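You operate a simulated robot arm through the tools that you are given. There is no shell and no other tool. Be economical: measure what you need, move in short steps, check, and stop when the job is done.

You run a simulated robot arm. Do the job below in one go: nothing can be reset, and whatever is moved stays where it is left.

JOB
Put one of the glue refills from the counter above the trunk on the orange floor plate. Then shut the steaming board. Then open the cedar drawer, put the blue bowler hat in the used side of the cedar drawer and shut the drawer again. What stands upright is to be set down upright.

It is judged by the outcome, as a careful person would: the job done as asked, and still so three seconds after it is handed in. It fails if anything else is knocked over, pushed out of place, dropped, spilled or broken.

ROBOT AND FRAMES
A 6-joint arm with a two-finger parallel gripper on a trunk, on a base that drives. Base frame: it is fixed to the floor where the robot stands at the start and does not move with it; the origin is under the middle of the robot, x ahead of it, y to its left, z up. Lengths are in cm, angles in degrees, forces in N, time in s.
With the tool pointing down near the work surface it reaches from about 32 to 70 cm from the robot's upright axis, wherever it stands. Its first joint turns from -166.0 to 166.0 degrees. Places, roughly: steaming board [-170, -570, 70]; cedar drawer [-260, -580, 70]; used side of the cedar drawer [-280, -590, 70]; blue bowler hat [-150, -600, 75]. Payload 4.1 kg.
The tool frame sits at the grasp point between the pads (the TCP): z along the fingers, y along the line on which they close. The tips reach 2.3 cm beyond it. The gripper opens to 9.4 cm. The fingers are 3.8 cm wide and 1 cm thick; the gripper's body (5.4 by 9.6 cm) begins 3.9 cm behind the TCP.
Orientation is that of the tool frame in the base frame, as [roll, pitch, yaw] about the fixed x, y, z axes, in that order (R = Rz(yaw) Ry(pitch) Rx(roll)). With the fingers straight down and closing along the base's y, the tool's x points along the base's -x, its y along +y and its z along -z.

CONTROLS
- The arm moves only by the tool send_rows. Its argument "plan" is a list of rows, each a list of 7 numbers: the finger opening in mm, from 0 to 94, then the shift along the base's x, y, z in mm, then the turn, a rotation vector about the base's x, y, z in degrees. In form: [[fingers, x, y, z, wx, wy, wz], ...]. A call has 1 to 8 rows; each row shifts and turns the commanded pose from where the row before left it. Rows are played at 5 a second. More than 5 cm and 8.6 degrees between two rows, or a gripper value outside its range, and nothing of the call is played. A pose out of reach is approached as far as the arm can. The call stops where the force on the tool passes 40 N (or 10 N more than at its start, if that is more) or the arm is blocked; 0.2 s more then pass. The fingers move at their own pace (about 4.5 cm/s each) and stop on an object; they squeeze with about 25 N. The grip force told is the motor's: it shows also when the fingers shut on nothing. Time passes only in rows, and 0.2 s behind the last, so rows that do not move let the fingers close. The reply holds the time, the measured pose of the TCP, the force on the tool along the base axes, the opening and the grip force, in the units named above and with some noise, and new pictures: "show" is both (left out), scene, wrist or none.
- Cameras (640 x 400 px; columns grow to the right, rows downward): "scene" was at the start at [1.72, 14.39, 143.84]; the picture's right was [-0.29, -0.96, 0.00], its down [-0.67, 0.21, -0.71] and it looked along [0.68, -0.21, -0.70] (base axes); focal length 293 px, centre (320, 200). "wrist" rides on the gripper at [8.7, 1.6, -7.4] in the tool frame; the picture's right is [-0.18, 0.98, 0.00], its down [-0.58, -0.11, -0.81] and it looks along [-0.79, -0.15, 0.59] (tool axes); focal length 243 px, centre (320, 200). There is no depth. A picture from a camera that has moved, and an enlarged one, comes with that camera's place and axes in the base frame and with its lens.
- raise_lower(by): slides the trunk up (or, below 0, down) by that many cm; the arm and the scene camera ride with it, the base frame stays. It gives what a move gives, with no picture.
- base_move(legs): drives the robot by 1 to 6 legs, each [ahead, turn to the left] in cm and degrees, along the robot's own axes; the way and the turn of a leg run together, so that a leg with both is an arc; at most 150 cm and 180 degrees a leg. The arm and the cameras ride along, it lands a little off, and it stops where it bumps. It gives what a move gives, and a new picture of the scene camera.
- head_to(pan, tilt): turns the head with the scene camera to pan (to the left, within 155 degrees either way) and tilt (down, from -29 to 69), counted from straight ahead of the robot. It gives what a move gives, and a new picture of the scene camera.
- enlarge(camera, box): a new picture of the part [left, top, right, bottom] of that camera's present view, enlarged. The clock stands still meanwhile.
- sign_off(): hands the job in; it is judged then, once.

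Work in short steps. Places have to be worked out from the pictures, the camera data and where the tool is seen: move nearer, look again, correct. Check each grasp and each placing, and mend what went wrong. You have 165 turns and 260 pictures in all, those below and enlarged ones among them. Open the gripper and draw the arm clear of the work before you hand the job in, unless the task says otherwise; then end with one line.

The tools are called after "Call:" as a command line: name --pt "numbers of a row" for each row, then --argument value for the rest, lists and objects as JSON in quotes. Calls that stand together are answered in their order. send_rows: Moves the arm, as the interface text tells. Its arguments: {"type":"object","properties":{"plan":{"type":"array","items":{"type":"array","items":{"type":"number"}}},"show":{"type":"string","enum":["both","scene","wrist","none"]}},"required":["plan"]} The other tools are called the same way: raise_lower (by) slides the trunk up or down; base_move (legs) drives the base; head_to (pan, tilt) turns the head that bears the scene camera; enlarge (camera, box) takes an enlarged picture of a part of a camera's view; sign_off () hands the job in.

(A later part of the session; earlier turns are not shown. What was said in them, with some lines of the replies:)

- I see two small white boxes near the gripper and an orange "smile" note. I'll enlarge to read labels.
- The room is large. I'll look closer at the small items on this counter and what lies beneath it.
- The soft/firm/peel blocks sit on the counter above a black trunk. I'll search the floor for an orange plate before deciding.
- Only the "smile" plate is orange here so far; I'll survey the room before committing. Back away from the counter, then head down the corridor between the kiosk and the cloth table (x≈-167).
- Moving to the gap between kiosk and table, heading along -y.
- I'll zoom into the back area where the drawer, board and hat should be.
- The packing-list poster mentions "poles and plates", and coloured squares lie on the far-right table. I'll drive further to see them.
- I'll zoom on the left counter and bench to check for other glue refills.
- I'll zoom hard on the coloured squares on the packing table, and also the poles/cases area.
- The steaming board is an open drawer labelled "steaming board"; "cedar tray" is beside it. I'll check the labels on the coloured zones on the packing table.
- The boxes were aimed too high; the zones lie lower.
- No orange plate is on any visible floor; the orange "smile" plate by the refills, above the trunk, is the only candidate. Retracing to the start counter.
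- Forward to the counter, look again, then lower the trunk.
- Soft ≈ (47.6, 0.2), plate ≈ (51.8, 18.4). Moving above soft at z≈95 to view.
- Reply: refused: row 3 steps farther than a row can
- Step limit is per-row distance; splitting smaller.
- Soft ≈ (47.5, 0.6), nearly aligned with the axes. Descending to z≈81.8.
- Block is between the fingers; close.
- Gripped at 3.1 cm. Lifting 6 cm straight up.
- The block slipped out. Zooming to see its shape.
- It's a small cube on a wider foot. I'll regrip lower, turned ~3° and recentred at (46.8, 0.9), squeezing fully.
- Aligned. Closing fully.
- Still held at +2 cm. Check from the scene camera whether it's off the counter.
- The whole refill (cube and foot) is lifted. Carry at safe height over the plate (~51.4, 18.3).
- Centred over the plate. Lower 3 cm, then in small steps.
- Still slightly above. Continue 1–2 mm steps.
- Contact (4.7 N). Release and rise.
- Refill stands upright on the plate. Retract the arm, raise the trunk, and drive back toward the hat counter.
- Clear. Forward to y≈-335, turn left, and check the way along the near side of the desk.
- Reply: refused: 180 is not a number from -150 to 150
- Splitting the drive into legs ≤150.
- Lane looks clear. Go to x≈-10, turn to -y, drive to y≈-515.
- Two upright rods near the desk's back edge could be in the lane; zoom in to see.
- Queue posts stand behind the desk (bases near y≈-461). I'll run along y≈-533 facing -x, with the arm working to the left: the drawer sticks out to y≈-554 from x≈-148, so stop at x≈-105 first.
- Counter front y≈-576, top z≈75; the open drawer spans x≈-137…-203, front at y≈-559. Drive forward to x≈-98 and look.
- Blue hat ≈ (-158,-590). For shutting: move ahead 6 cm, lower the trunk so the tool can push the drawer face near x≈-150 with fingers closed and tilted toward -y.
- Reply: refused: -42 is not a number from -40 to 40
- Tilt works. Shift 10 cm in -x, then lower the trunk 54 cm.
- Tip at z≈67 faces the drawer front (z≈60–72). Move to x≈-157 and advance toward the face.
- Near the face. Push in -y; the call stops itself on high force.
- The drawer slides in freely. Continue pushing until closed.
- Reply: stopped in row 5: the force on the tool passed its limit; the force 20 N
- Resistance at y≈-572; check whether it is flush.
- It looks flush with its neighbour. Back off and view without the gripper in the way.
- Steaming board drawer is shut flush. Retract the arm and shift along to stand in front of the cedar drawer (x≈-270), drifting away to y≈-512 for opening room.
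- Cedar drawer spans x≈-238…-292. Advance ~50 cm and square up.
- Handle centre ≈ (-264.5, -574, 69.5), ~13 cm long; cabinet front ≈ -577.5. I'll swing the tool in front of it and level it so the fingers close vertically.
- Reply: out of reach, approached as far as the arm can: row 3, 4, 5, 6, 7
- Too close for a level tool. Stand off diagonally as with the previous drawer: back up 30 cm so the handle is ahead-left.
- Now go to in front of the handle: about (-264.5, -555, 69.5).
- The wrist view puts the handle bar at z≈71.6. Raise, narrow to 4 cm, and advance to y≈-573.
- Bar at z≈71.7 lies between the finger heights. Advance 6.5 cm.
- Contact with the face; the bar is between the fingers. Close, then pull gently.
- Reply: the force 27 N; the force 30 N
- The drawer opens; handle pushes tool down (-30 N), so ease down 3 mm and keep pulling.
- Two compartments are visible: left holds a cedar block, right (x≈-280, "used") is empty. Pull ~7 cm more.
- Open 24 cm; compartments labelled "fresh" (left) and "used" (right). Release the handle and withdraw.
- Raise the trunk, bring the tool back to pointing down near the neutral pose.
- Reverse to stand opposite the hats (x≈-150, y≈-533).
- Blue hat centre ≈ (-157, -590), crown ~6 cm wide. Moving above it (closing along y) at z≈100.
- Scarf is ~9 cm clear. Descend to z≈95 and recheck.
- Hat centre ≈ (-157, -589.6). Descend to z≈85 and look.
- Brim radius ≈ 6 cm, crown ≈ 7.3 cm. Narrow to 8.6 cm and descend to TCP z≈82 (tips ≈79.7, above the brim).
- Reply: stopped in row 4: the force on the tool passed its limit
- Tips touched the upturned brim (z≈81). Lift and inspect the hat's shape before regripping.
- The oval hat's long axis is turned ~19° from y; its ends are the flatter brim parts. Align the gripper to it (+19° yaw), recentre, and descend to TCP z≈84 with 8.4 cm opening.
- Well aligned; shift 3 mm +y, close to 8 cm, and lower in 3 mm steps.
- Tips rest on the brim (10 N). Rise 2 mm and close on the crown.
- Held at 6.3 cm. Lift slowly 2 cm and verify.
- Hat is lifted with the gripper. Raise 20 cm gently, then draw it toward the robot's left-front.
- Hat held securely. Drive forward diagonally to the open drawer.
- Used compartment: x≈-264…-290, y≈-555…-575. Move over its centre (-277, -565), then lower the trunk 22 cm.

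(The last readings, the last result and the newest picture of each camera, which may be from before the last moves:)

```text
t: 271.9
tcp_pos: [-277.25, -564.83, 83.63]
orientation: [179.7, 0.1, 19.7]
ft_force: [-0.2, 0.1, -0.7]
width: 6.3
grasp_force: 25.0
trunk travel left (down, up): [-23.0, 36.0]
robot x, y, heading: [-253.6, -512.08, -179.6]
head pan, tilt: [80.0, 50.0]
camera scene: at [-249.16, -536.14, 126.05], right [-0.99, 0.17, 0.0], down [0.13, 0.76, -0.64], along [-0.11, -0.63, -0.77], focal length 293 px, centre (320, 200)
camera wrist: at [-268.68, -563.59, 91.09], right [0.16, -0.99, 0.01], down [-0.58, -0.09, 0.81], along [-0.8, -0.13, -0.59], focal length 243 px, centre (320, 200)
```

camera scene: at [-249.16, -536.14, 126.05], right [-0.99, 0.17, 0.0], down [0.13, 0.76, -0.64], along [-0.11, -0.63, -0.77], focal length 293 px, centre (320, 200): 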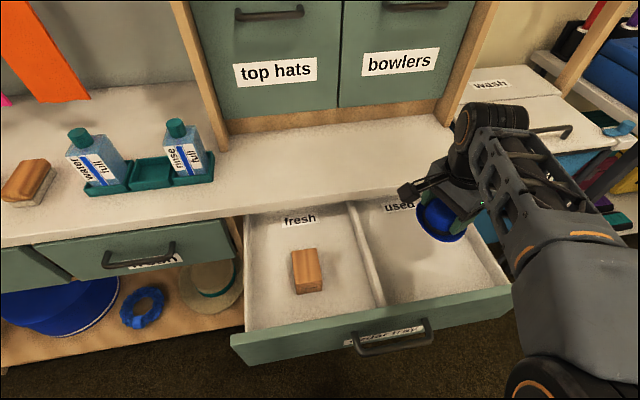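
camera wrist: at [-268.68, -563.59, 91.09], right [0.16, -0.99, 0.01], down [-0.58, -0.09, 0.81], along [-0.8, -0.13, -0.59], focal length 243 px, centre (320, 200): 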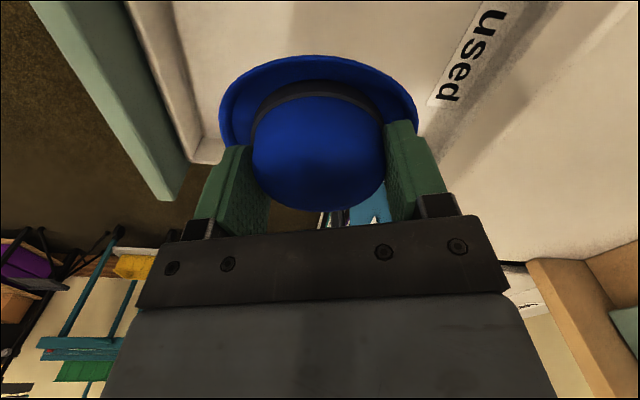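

Position is clear of the walls. Lower ~11 cm, then fine steps.

Call:
send_rows --pt "0 0 0 -30 0 0 0" --pt "0 0 0 -30 0 0 0" --pt "0 0 0 -30 0 0 0" --pt "0 0 0 -20 0 0 0"

Call:
enlarge --camera "scene" --box '[360, 180, 520, 280]'

```text
t: 272.9
tcp_pos: [-277.21, -565.01, 72.63]
orientation: [179.5, 0.2, 19.8]
ft_force: [-0.5, 0.0, -0.1]
width: 6.26
grasp_force: 24.8
trunk travel left (down, up): [-23.0, 36.0]
robot x, y, heading: [-253.46, -512.1, -179.7]
head pan, tilt: [80.0, 50.0]
camera scene: at [-249.15, -536.13, 126.06], right [-0.99, 0.17, 0.0], down [0.13, 0.76, -0.64], along [-0.11, -0.63, -0.77], focal length 293 px, centre (320, 200)
camera wrist: at [-268.61, -563.59, 80.1], right [0.16, -0.99, 0.01], down [-0.58, -0.09, 0.81], along [-0.8, -0.13, -0.59], focal length 243 px, centre (320, 200)
```

scene: 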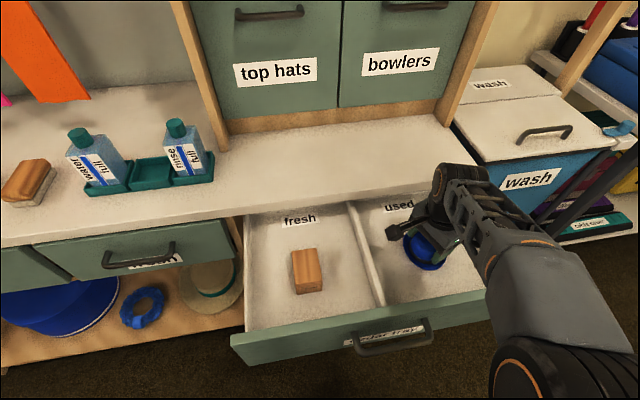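
wrist: 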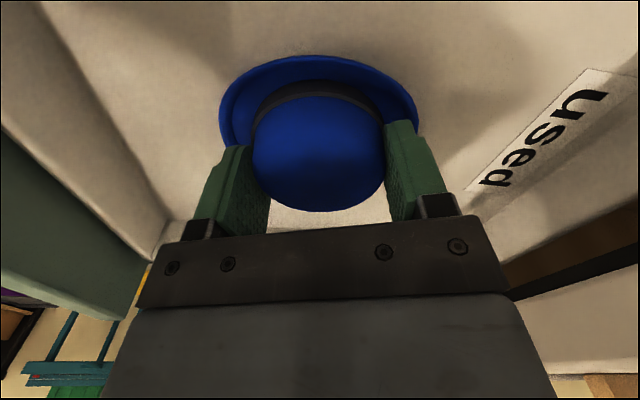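

```text
4.00 times, centred on (440, 230) of scene
camera zoom: at [-249.15, -536.13, 126.06], right [-0.99, 0.17, 0.0], down [0.13, 0.76, -0.64], along [-0.11, -0.63, -0.77], focal length 1172 px, centre (-160, 80)
```

zoom: 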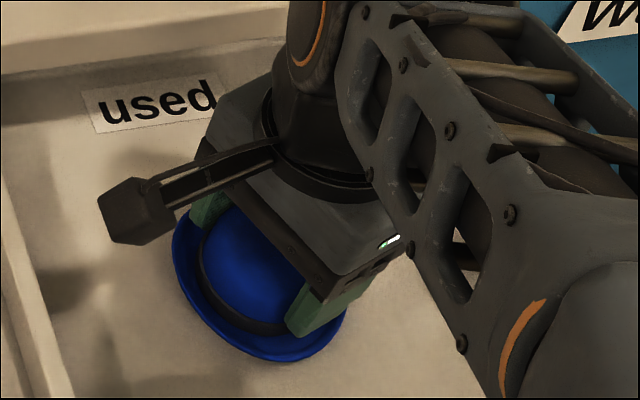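

Continue down in 5 mm steps watching force.

Call:
send_rows --pt "0 0 0 -6 0 0 0" --pt "0 0 0 -6 0 0 0" --pt "0 0 0 -5 0 0 0" --show "wrist"

```text
t: 273.6
tcp_pos: [-277.37, -565.4, 72.29]
orientation: [178.8, 0.9, 19.8]
ft_force: [1.9, -1.2, 14.7]
width: 6.29
grasp_force: 25.1
trunk travel left (down, up): [-23.0, 36.0]
robot x, y, heading: [-254.27, -512.17, -179.6]
head pan, tilt: [80.0, 50.0]
stopped in row 3: the force on the tool passed its limit (the readings are from after the stop); the commanded pose is now the measured one
camera wrist: at [-268.59, -563.78, 79.7], right [0.16, -0.99, 0.03], down [-0.58, -0.07, 0.81], along [-0.8, -0.15, -0.58], focal length 243 px, centre (320, 200)
```

wrist: 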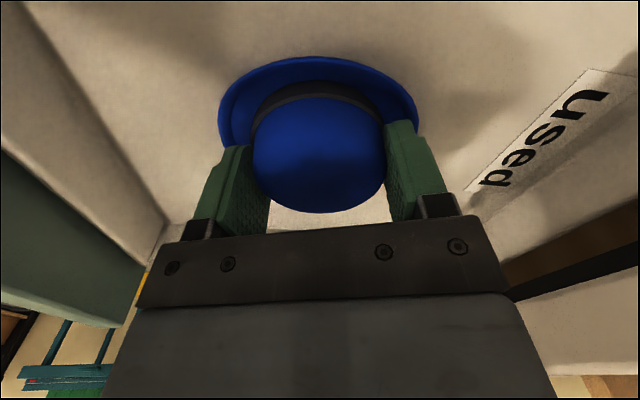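

Contact. Check from the scene camera that the hat is what's touching the drawer floor.

Call:
enlarge --camera "scene" --box '[380, 200, 476, 260]'

Call:
enlarge --camera "wrist" --box '[160, 20, 480, 220]'

```text
6.67 times, centred on (428, 230) of scene
camera zoom: at [-249.08, -536.04, 126.06], right [-0.99, 0.17, 0.0], down [0.13, 0.75, -0.64], along [-0.11, -0.63, -0.77], focal length 1952 px, centre (-400, 0)
```

zoom: 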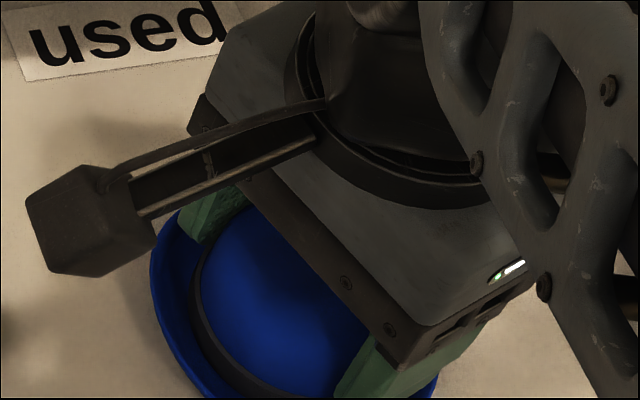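

```text
2.00 times, centred on (320, 120) of wrist
camera zoom: at [-268.59, -563.78, 79.7], right [0.16, -0.99, 0.03], down [-0.58, -0.07, 0.81], along [-0.8, -0.15, -0.58], focal length 485 px, centre (320, 360)
```

zoom: 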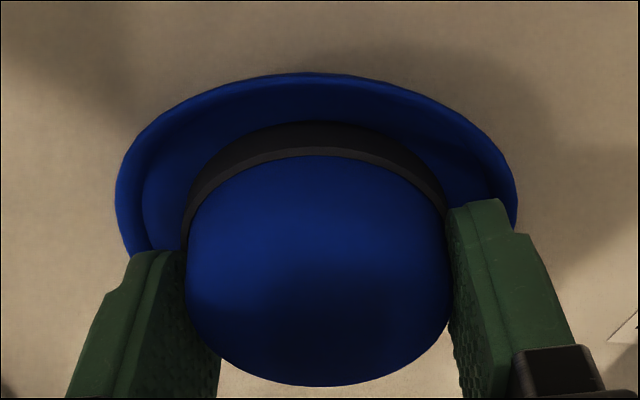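

Label triangulation puts the drawer floor at z≈66–67, matching the contact. Release and rise slowly.

Call:
send_rows --pt "68 0 0 0 0 0 0" --pt "76 0 0 2 0 0 0" --pt "80 0 0 3 0 0 0" --pt "80 0 0 20 0 0 0" --pt "84 0 0 40 0 0 0" --pt "84 0 0 40 0 0 0"

Call:
enlarge --camera "scene" --box '[340, 170, 540, 295]'

```text
t: 274.9
tcp_pos: [-277.29, -565.18, 82.61]
orientation: [178.8, 0.6, 19.7]
ft_force: [0.4, 0.2, -0.3]
width: 8.39
grasp_force: 0.1
trunk travel left (down, up): [-23.0, 36.0]
robot x, y, heading: [-253.75, -512.22, -179.6]
head pan, tilt: [80.0, 50.0]
camera scene: at [-249.16, -536.15, 126.05], right [-0.99, 0.17, 0.0], down [0.13, 0.76, -0.64], along [-0.11, -0.63, -0.77], focal length 293 px, centre (320, 200)
camera wrist: at [-268.7, -563.77, 89.88], right [0.16, -0.99, 0.02], down [-0.58, -0.08, 0.81], along [-0.8, -0.14, -0.58], focal length 243 px, centre (320, 200)
```

scene: 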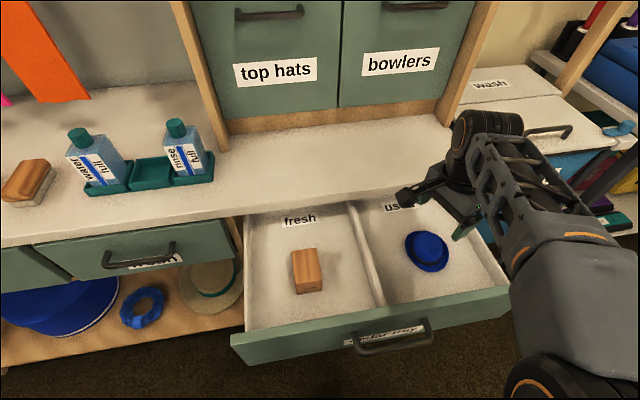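
wrist: 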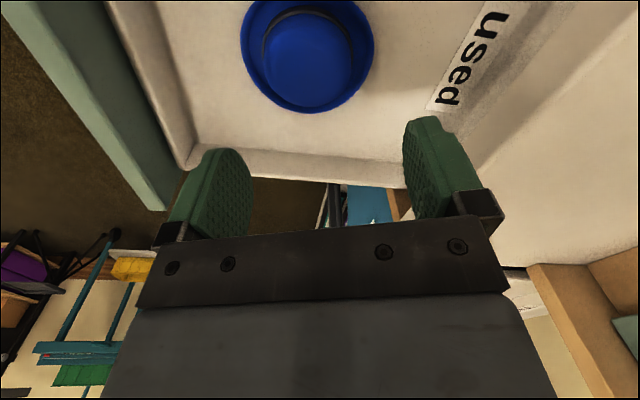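

```text
3.20 times, centred on (440, 232) of scene
camera zoom: at [-249.16, -536.15, 126.05], right [-0.99, 0.17, 0.0], down [0.13, 0.76, -0.64], along [-0.11, -0.63, -0.77], focal length 937 px, centre (-64, 96)
```

zoom: 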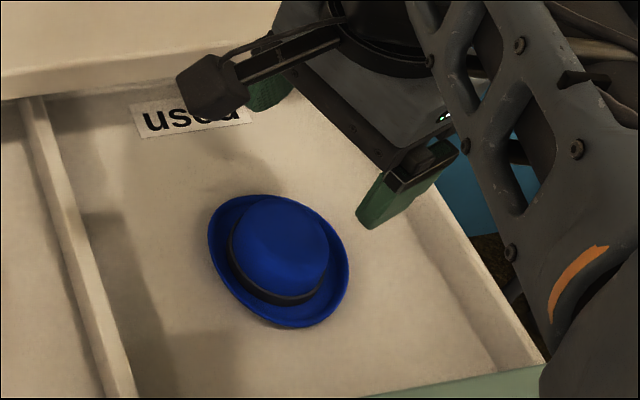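

Hat stands upright in "used". Lift clear, retract, undo the yaw, then back up to the push position.

Call:
send_rows --pt "60 0 0 40 0 0 0" --pt "60 0 0 40 0 0 0" --pt "60 0 10 40 0 0 0" --pt "60 0 40 10 0 0 -6" --pt "60 0 40 0 0 0 -6" --pt "60 0 40 0 0 0 -7" --pt "60 -30 30 0 0 0 0" --pt "0 -30 30 0 0 0 0" --show "none"

Call:
base_move --legs '[[-42, 0]]'

Call:
send_rows --pt "0 0 0 0 -8 0 0" --pt "0 0 0 0 -8 0 0" --pt "0 0 0 0 -8 0 0" --pt "0 0 0 0 -8 0 0" --pt "0 0 0 0 -8 0 0" --pt "0 0 0 0 -8 0 0" --pt "0 0 0 0 -8 0 0" --show "none"

```text
t: 276.8
tcp_pos: [-283.3, -546.15, 95.52]
orientation: [178.9, 0.7, 0.9]
ft_force: [-0.4, -1.0, 0.5]
width: 2.5
grasp_force: 0.1
trunk travel left (down, up): [-23.0, 36.0]
robot x, y, heading: [-253.74, -511.71, -179.6]
head pan, tilt: [80.0, 50.0]
```

```text
t: 279.3
tcp_pos: [-241.34, -545.94, 95.54]
orientation: [178.9, 0.7, 0.7]
ft_force: [0.3, -0.4, 0.3]
width: 0.0
grasp_force: 25.0
trunk travel left (down, up): [-23.0, 36.0]
robot x, y, heading: [-211.91, -512.06, -179.8]
head pan, tilt: [80.0, 50.0]
camera scene: at [-207.12, -536.03, 126.05], right [-0.98, 0.17, 0.0], down [0.13, 0.75, -0.64], along [-0.11, -0.63, -0.77], focal length 293 px, centre (320, 200)
```

scene: 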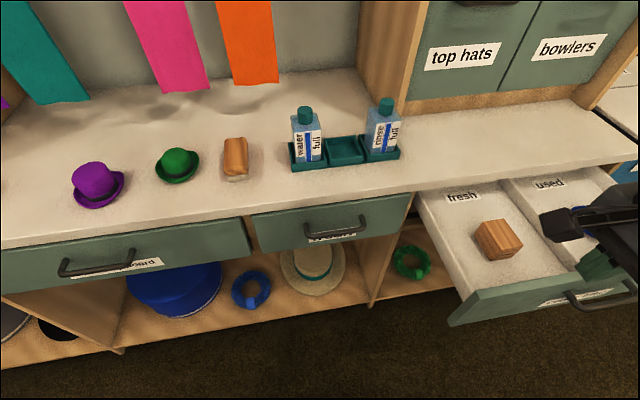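

```text
t: 280.9
tcp_pos: [-241.34, -545.91, 95.54]
orientation: [122.9, 0.9, -0.3]
ft_force: [1.0, 0.1, 0.2]
width: 0.0
grasp_force: 25.1
trunk travel left (down, up): [-23.0, 36.0]
robot x, y, heading: [-211.89, -511.74, -179.9]
head pan, tilt: [80.0, 50.0]
```

Tool tilted. Shift to (-249, -541) clear of the panel, lower to z≈68.

Call:
send_rows --pt "0 -25 20 0 0 0 0" --pt "0 -27 25 0 0 0 0" --pt "0 -25 5 0 0 0 0" --show "none"

Call:
raise_lower --by -22

Call:
head_to --pan 45 --tilt 40

```text
t: 281.7
tcp_pos: [-248.99, -540.98, 95.48]
orientation: [122.9, 0.8, -0.3]
ft_force: [0.4, 0.0, 0.7]
width: 0.01
grasp_force: 25.3
trunk travel left (down, up): [-23.0, 36.0]
robot x, y, heading: [-212.08, -511.91, -179.9]
head pan, tilt: [80.0, 50.0]
```

```text
t: 284.1
tcp_pos: [-248.92, -540.88, 73.64]
orientation: [122.9, 0.9, -0.2]
ft_force: [0.7, 0.0, 0.6]
width: 0.0
grasp_force: 24.9
trunk travel left (down, up): [-1.0, 58.0]
robot x, y, heading: [-211.45, -512.32, -180.2]
head pan, tilt: [80.0, 50.0]
```

```text
t: 285.1
tcp_pos: [-249.03, -541.03, 73.45]
orientation: [122.9, 0.9, -0.2]
ft_force: [-0.5, 0.3, 0.7]
width: 0.0
grasp_force: 25.2
trunk travel left (down, up): [-1.0, 58.0]
robot x, y, heading: [-211.87, -511.94, -179.9]
head pan, tilt: [45.0, 40.0]
camera scene: at [-211.78, -534.46, 105.47], right [-0.71, 0.71, 0.0], down [0.45, 0.46, -0.77], along [-0.54, -0.54, -0.64], focal length 293 px, centre (320, 200)
```

scene: 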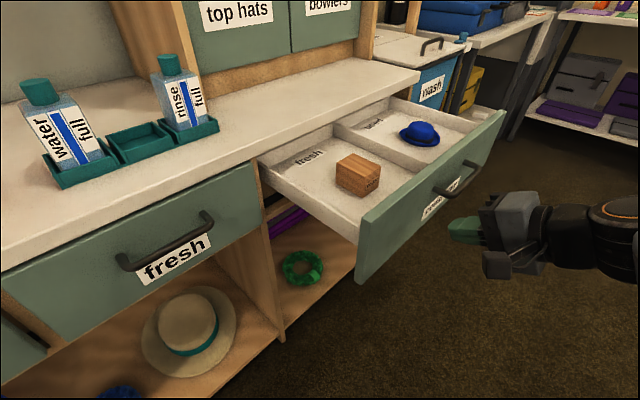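

Lower 5 cm to z≈68.5 and approach the panel left of the handle.

Call:
send_rows --pt "0 0 0 -25 0 0 0" --pt "0 0 0 -25 0 0 0" --pt "0 0 -30 0 0 0 0" --pt "0 0 -30 0 0 0 0" --pt "0 0 -20 0 0 0 0"

Call:
enlarge --camera "scene" --box '[340, 80, 540, 205]'

```text
t: 286.3
tcp_pos: [-249.0, -548.85, 68.67]
orientation: [122.9, 0.9, -0.4]
ft_force: [0.7, 0.5, -0.4]
width: 0.03
grasp_force: 25.5
trunk travel left (down, up): [-1.0, 58.0]
robot x, y, heading: [-211.96, -512.3, -180.2]
head pan, tilt: [45.0, 40.0]
camera scene: at [-211.79, -534.44, 105.48], right [-0.71, 0.71, 0.0], down [0.45, 0.45, -0.77], along [-0.54, -0.54, -0.64], focal length 293 px, centre (320, 200)
camera wrist: at [-240.29, -543.7, 73.81], right [-0.17, -0.53, 0.83], down [-0.57, 0.74, 0.35], along [-0.8, -0.41, -0.43], focal length 243 px, centre (320, 200)
```

scene: 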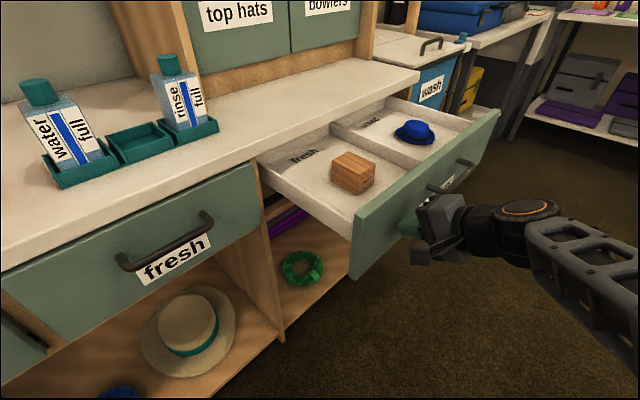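
wrist: 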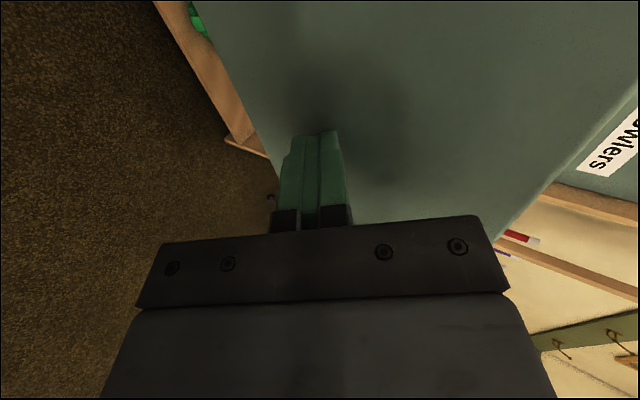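

```text
3.20 times, centred on (440, 142) of scene
camera zoom: at [-211.79, -534.44, 105.48], right [-0.71, 0.71, 0.0], down [0.45, 0.45, -0.77], along [-0.54, -0.54, -0.64], focal length 937 px, centre (-64, 384)
```

zoom: 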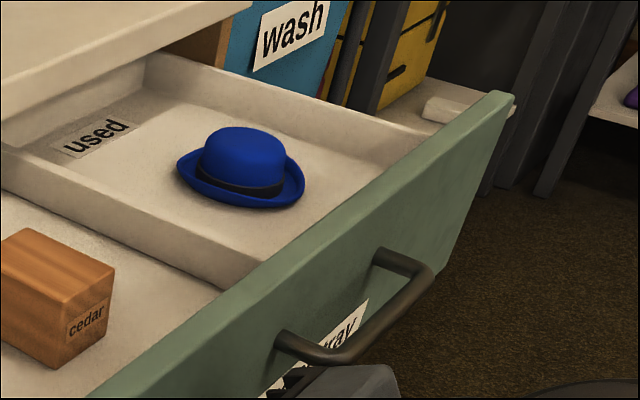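

Hat is low and similar to the cedar block's height. Push gently.

Call:
send_rows --pt "0 0 -12 0 0 0 0" --pt "0 0 -12 0 0 0 0" --pt "0 0 -12 0 0 0 0" --pt "0 0 -12 0 0 0 0" --pt "0 0 -12 0 0 0 0" --pt "0 0 -12 0 0 0 0" --pt "0 0 -12 0 0 0 0" --show "scene"

Call:
enlarge --camera "scene" --box '[320, 60, 520, 185]'

```text
t: 287.9
tcp_pos: [-249.02, -557.34, 68.58]
orientation: [122.9, 0.9, -0.2]
ft_force: [-0.6, 1.0, 0.0]
width: 0.0
grasp_force: 24.9
trunk travel left (down, up): [-1.0, 58.0]
robot x, y, heading: [-211.55, -512.21, -179.9]
head pan, tilt: [45.0, 40.0]
camera scene: at [-211.79, -534.46, 105.47], right [-0.71, 0.71, 0.0], down [0.45, 0.46, -0.77], along [-0.54, -0.54, -0.64], focal length 293 px, centre (320, 200)
```

scene: 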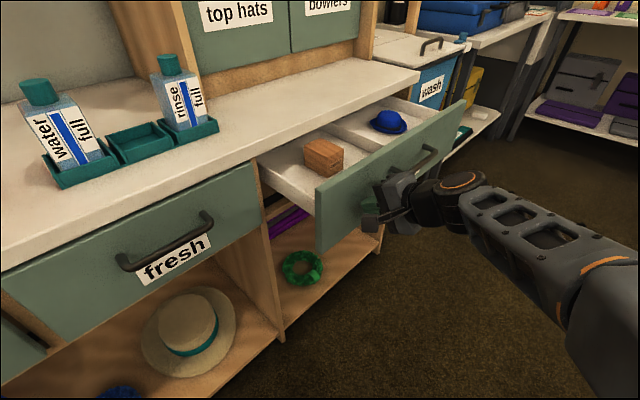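

```text
3.20 times, centred on (420, 122) of scene
camera zoom: at [-211.79, -534.46, 105.47], right [-0.71, 0.71, 0.0], down [0.45, 0.46, -0.77], along [-0.54, -0.54, -0.64], focal length 937 px, centre (0, 448)
```

zoom: 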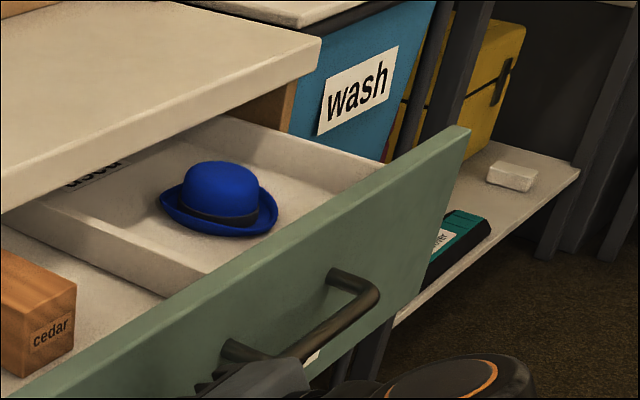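

Moving nicely; continue gently and check clearance under the counter lip.

Call:
send_rows --pt "0 0 -12 0 0 0 0" --pt "0 0 -12 0 0 0 0" --pt "0 0 -12 0 0 0 0" --pt "0 0 -12 0 0 0 0" --pt "0 0 -12 0 0 0 0" --show "none"

Call:
enlarge --camera "scene" --box '[300, 60, 500, 185]'

```text
t: 289.1
tcp_pos: [-249.06, -563.37, 68.5]
orientation: [122.9, 1.0, -0.2]
ft_force: [-0.4, 0.8, 0.7]
width: 0.0
grasp_force: 25.4
trunk travel left (down, up): [-1.0, 58.0]
robot x, y, heading: [-211.96, -511.92, -179.8]
head pan, tilt: [45.0, 40.0]
```

```text
3.20 times, centred on (400, 122) of scene
camera zoom: at [-211.79, -534.46, 105.47], right [-0.71, 0.71, 0.0], down [0.45, 0.45, -0.77], along [-0.54, -0.54, -0.64], focal length 937 px, centre (64, 448)
```

zoom: 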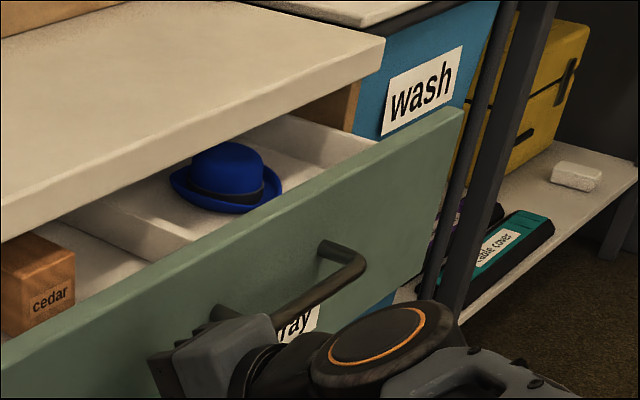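

The crown is passing under the lip without resistance. Continue to shut.

Call:
send_rows --pt "0 0 -12 0 0 0 0" --pt "0 0 -12 0 0 0 0" --pt "0 0 -12 0 0 0 0" --pt "0 0 -10 0 0 0 0" --pt "0 0 -10 0 0 0 0" --pt "0 0 -10 0 0 0 0" --pt "0 0 -10 0 0 0 0" --pt "0 0 -8 0 0 0 0" --show "scene"

Call:
enlarge --camera "scene" --box '[220, 60, 480, 222]'

```text
t: 290.9
tcp_pos: [-249.1, -571.72, 68.49]
orientation: [122.9, 0.9, -0.2]
ft_force: [0.2, 0.0, 0.2]
width: 0.01
grasp_force: 25.0
trunk travel left (down, up): [-1.0, 58.0]
robot x, y, heading: [-211.83, -511.79, -179.9]
head pan, tilt: [45.0, 40.0]
camera scene: at [-211.79, -534.46, 105.47], right [-0.71, 0.71, 0.0], down [0.45, 0.46, -0.77], along [-0.54, -0.54, -0.64], focal length 293 px, centre (320, 200)
```

scene: 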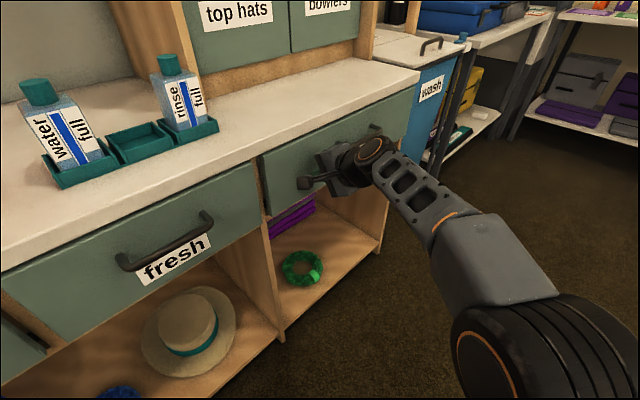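

```text
2.46 times, centred on (350, 141) of scene
camera zoom: at [-211.79, -534.46, 105.47], right [-0.71, 0.71, 0.0], down [0.45, 0.46, -0.77], along [-0.54, -0.54, -0.64], focal length 721 px, centre (246, 345)
```

zoom: 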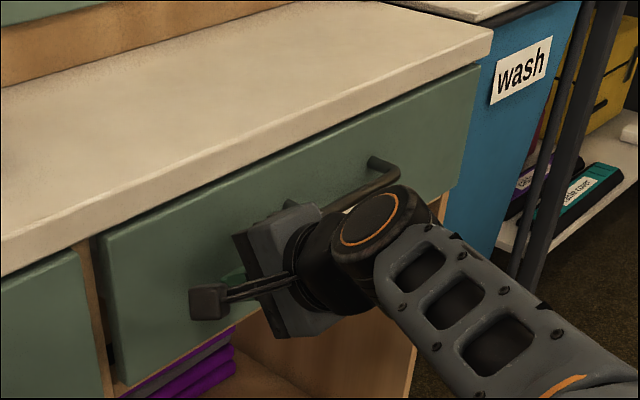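

Nearly shut, no resistance yet. Push a little further until the stop.

Call:
send_rows --pt "0 0 -5 0 0 0 0" --pt "0 0 -5 0 0 0 0" --pt "0 0 -5 0 0 0 0" --pt "0 0 -5 0 0 0 0" --pt "0 0 -5 0 0 0 0" --show "none"

Call:
send_rows --pt "0 0 30 0 0 0 0" --pt "0 0 40 0 0 0 0" --pt "0 0 40 0 0 0 0" --pt "0 0 30 0 0 0 0" --show "scene"

Call:
enlarge --camera "scene" --box '[160, 60, 480, 260]'

```text
t: 291.6
tcp_pos: [-248.98, -572.4, 68.41]
orientation: [123.3, 0.8, 0.0]
ft_force: [7.7, 21.6, 2.7]
width: 0.0
grasp_force: 24.9
trunk travel left (down, up): [-1.0, 58.0]
robot x, y, heading: [-211.83, -512.01, 179.9]
head pan, tilt: [45.0, 40.0]
stopped in row 3: the force on the tool passed its limit (the readings are from after the stop); the commanded pose is now the measured one
```

```text
t: 292.6
tcp_pos: [-249.11, -558.58, 68.4]
orientation: [123.4, 0.8, 0.1]
ft_force: [0.3, -0.4, 0.3]
width: 0.02
grasp_force: 25.3
trunk travel left (down, up): [-1.0, 58.0]
robot x, y, heading: [-211.43, -511.93, 180.0]
head pan, tilt: [45.0, 40.0]
camera scene: at [-211.83, -534.47, 105.47], right [-0.71, 0.71, 0.0], down [0.46, 0.45, -0.77], along [-0.54, -0.54, -0.64], focal length 293 px, centre (320, 200)
```

scene: 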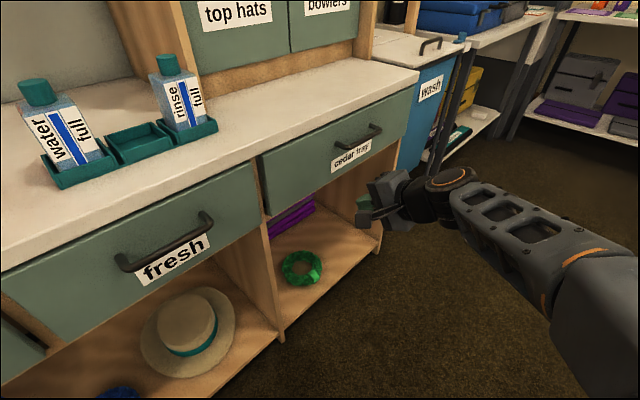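

```text
2.00 times, centred on (320, 160) of scene
camera zoom: at [-211.83, -534.47, 105.47], right [-0.71, 0.71, 0.0], down [0.46, 0.45, -0.77], along [-0.54, -0.54, -0.64], focal length 586 px, centre (320, 280)
```

zoom: 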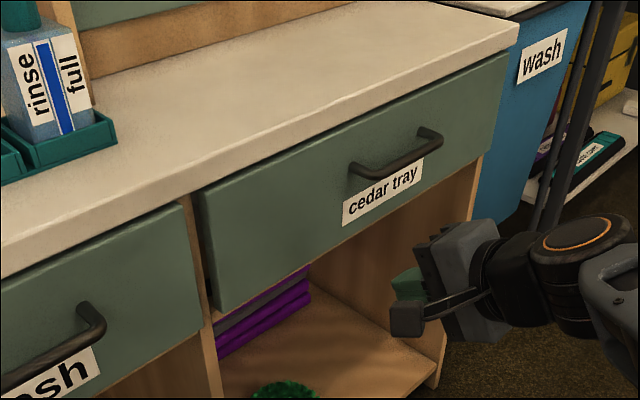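

Cedar drawer is shut flush (same stop as the other drawer). Withdraw the arm, open the gripper and take a final look along the counter.

Call:
send_rows --pt "60 0 40 0 0 0 0" --pt "94 0 40 0 0 0 0" --pt "94 0 30 10 0 0 0" --show "none"

Call:
raise_lower --by 40

Call:
head_to --pan 105 --tilt 42

Call:
send_rows --pt "94 0 0 0 0 0 0" --pt "94 0 0 0 0 0 0" --show "none"

```text
t: 293.4
tcp_pos: [-248.94, -547.8, 69.33]
orientation: [123.3, 0.8, 0.0]
ft_force: [-0.5, 0.6, -0.1]
width: 6.75
grasp_force: 0.1
trunk travel left (down, up): [-1.0, 58.0]
robot x, y, heading: [-211.84, -511.91, 179.9]
head pan, tilt: [45.0, 40.0]
```

```text
t: 297.2
tcp_pos: [-248.98, -547.68, 109.45]
orientation: [123.4, 0.9, -0.1]
ft_force: [0.3, -0.8, -0.5]
width: 9.41
grasp_force: 0.0
trunk travel left (down, up): [-41.0, 18.0]
robot x, y, heading: [-211.62, -512.17, 179.8]
head pan, tilt: [45.0, 40.0]
```

```text
t: 298.5
tcp_pos: [-248.91, -547.53, 109.36]
orientation: [123.3, 0.8, -0.1]
ft_force: [-0.5, 0.4, 1.0]
width: 9.42
grasp_force: 0.1
trunk travel left (down, up): [-41.0, 18.0]
robot x, y, heading: [-211.93, -511.87, 179.9]
head pan, tilt: [105.0, 42.0]
camera scene: at [-203.65, -536.53, 145.18], right [-0.97, -0.26, 0.0], down [-0.17, 0.65, -0.74], along [0.19, -0.72, -0.67], focal length 293 px, centre (320, 200)
```

scene: 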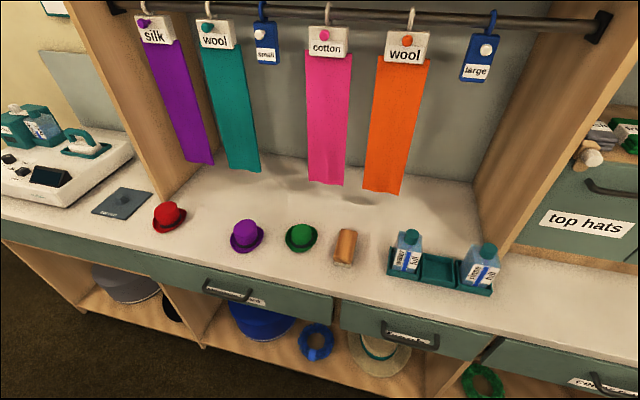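

```text
t: 299.1
tcp_pos: [-248.96, -547.57, 109.42]
orientation: [123.4, 0.8, -0.1]
ft_force: [-0.3, -0.4, 0.1]
width: 9.41
grasp_force: 0.1
trunk travel left (down, up): [-41.0, 18.0]
robot x, y, heading: [-211.62, -511.83, 180.0]
head pan, tilt: [105.0, 42.0]
```

Everything is in order: drawers shut, other hats undisturbed, gripper open and clear. Handing in.

Call:
sign_off

```text
The job is handed in.
```

The "soft" glue refill stands upright on the orange plate, the steaming board drawer is shut, and the blue bowler is upright in the used side of the shut cedar drawer. I took the orange "smile" plate on the counter as the floor plate, since I saw no orange plate on the parts of the floor I could see.
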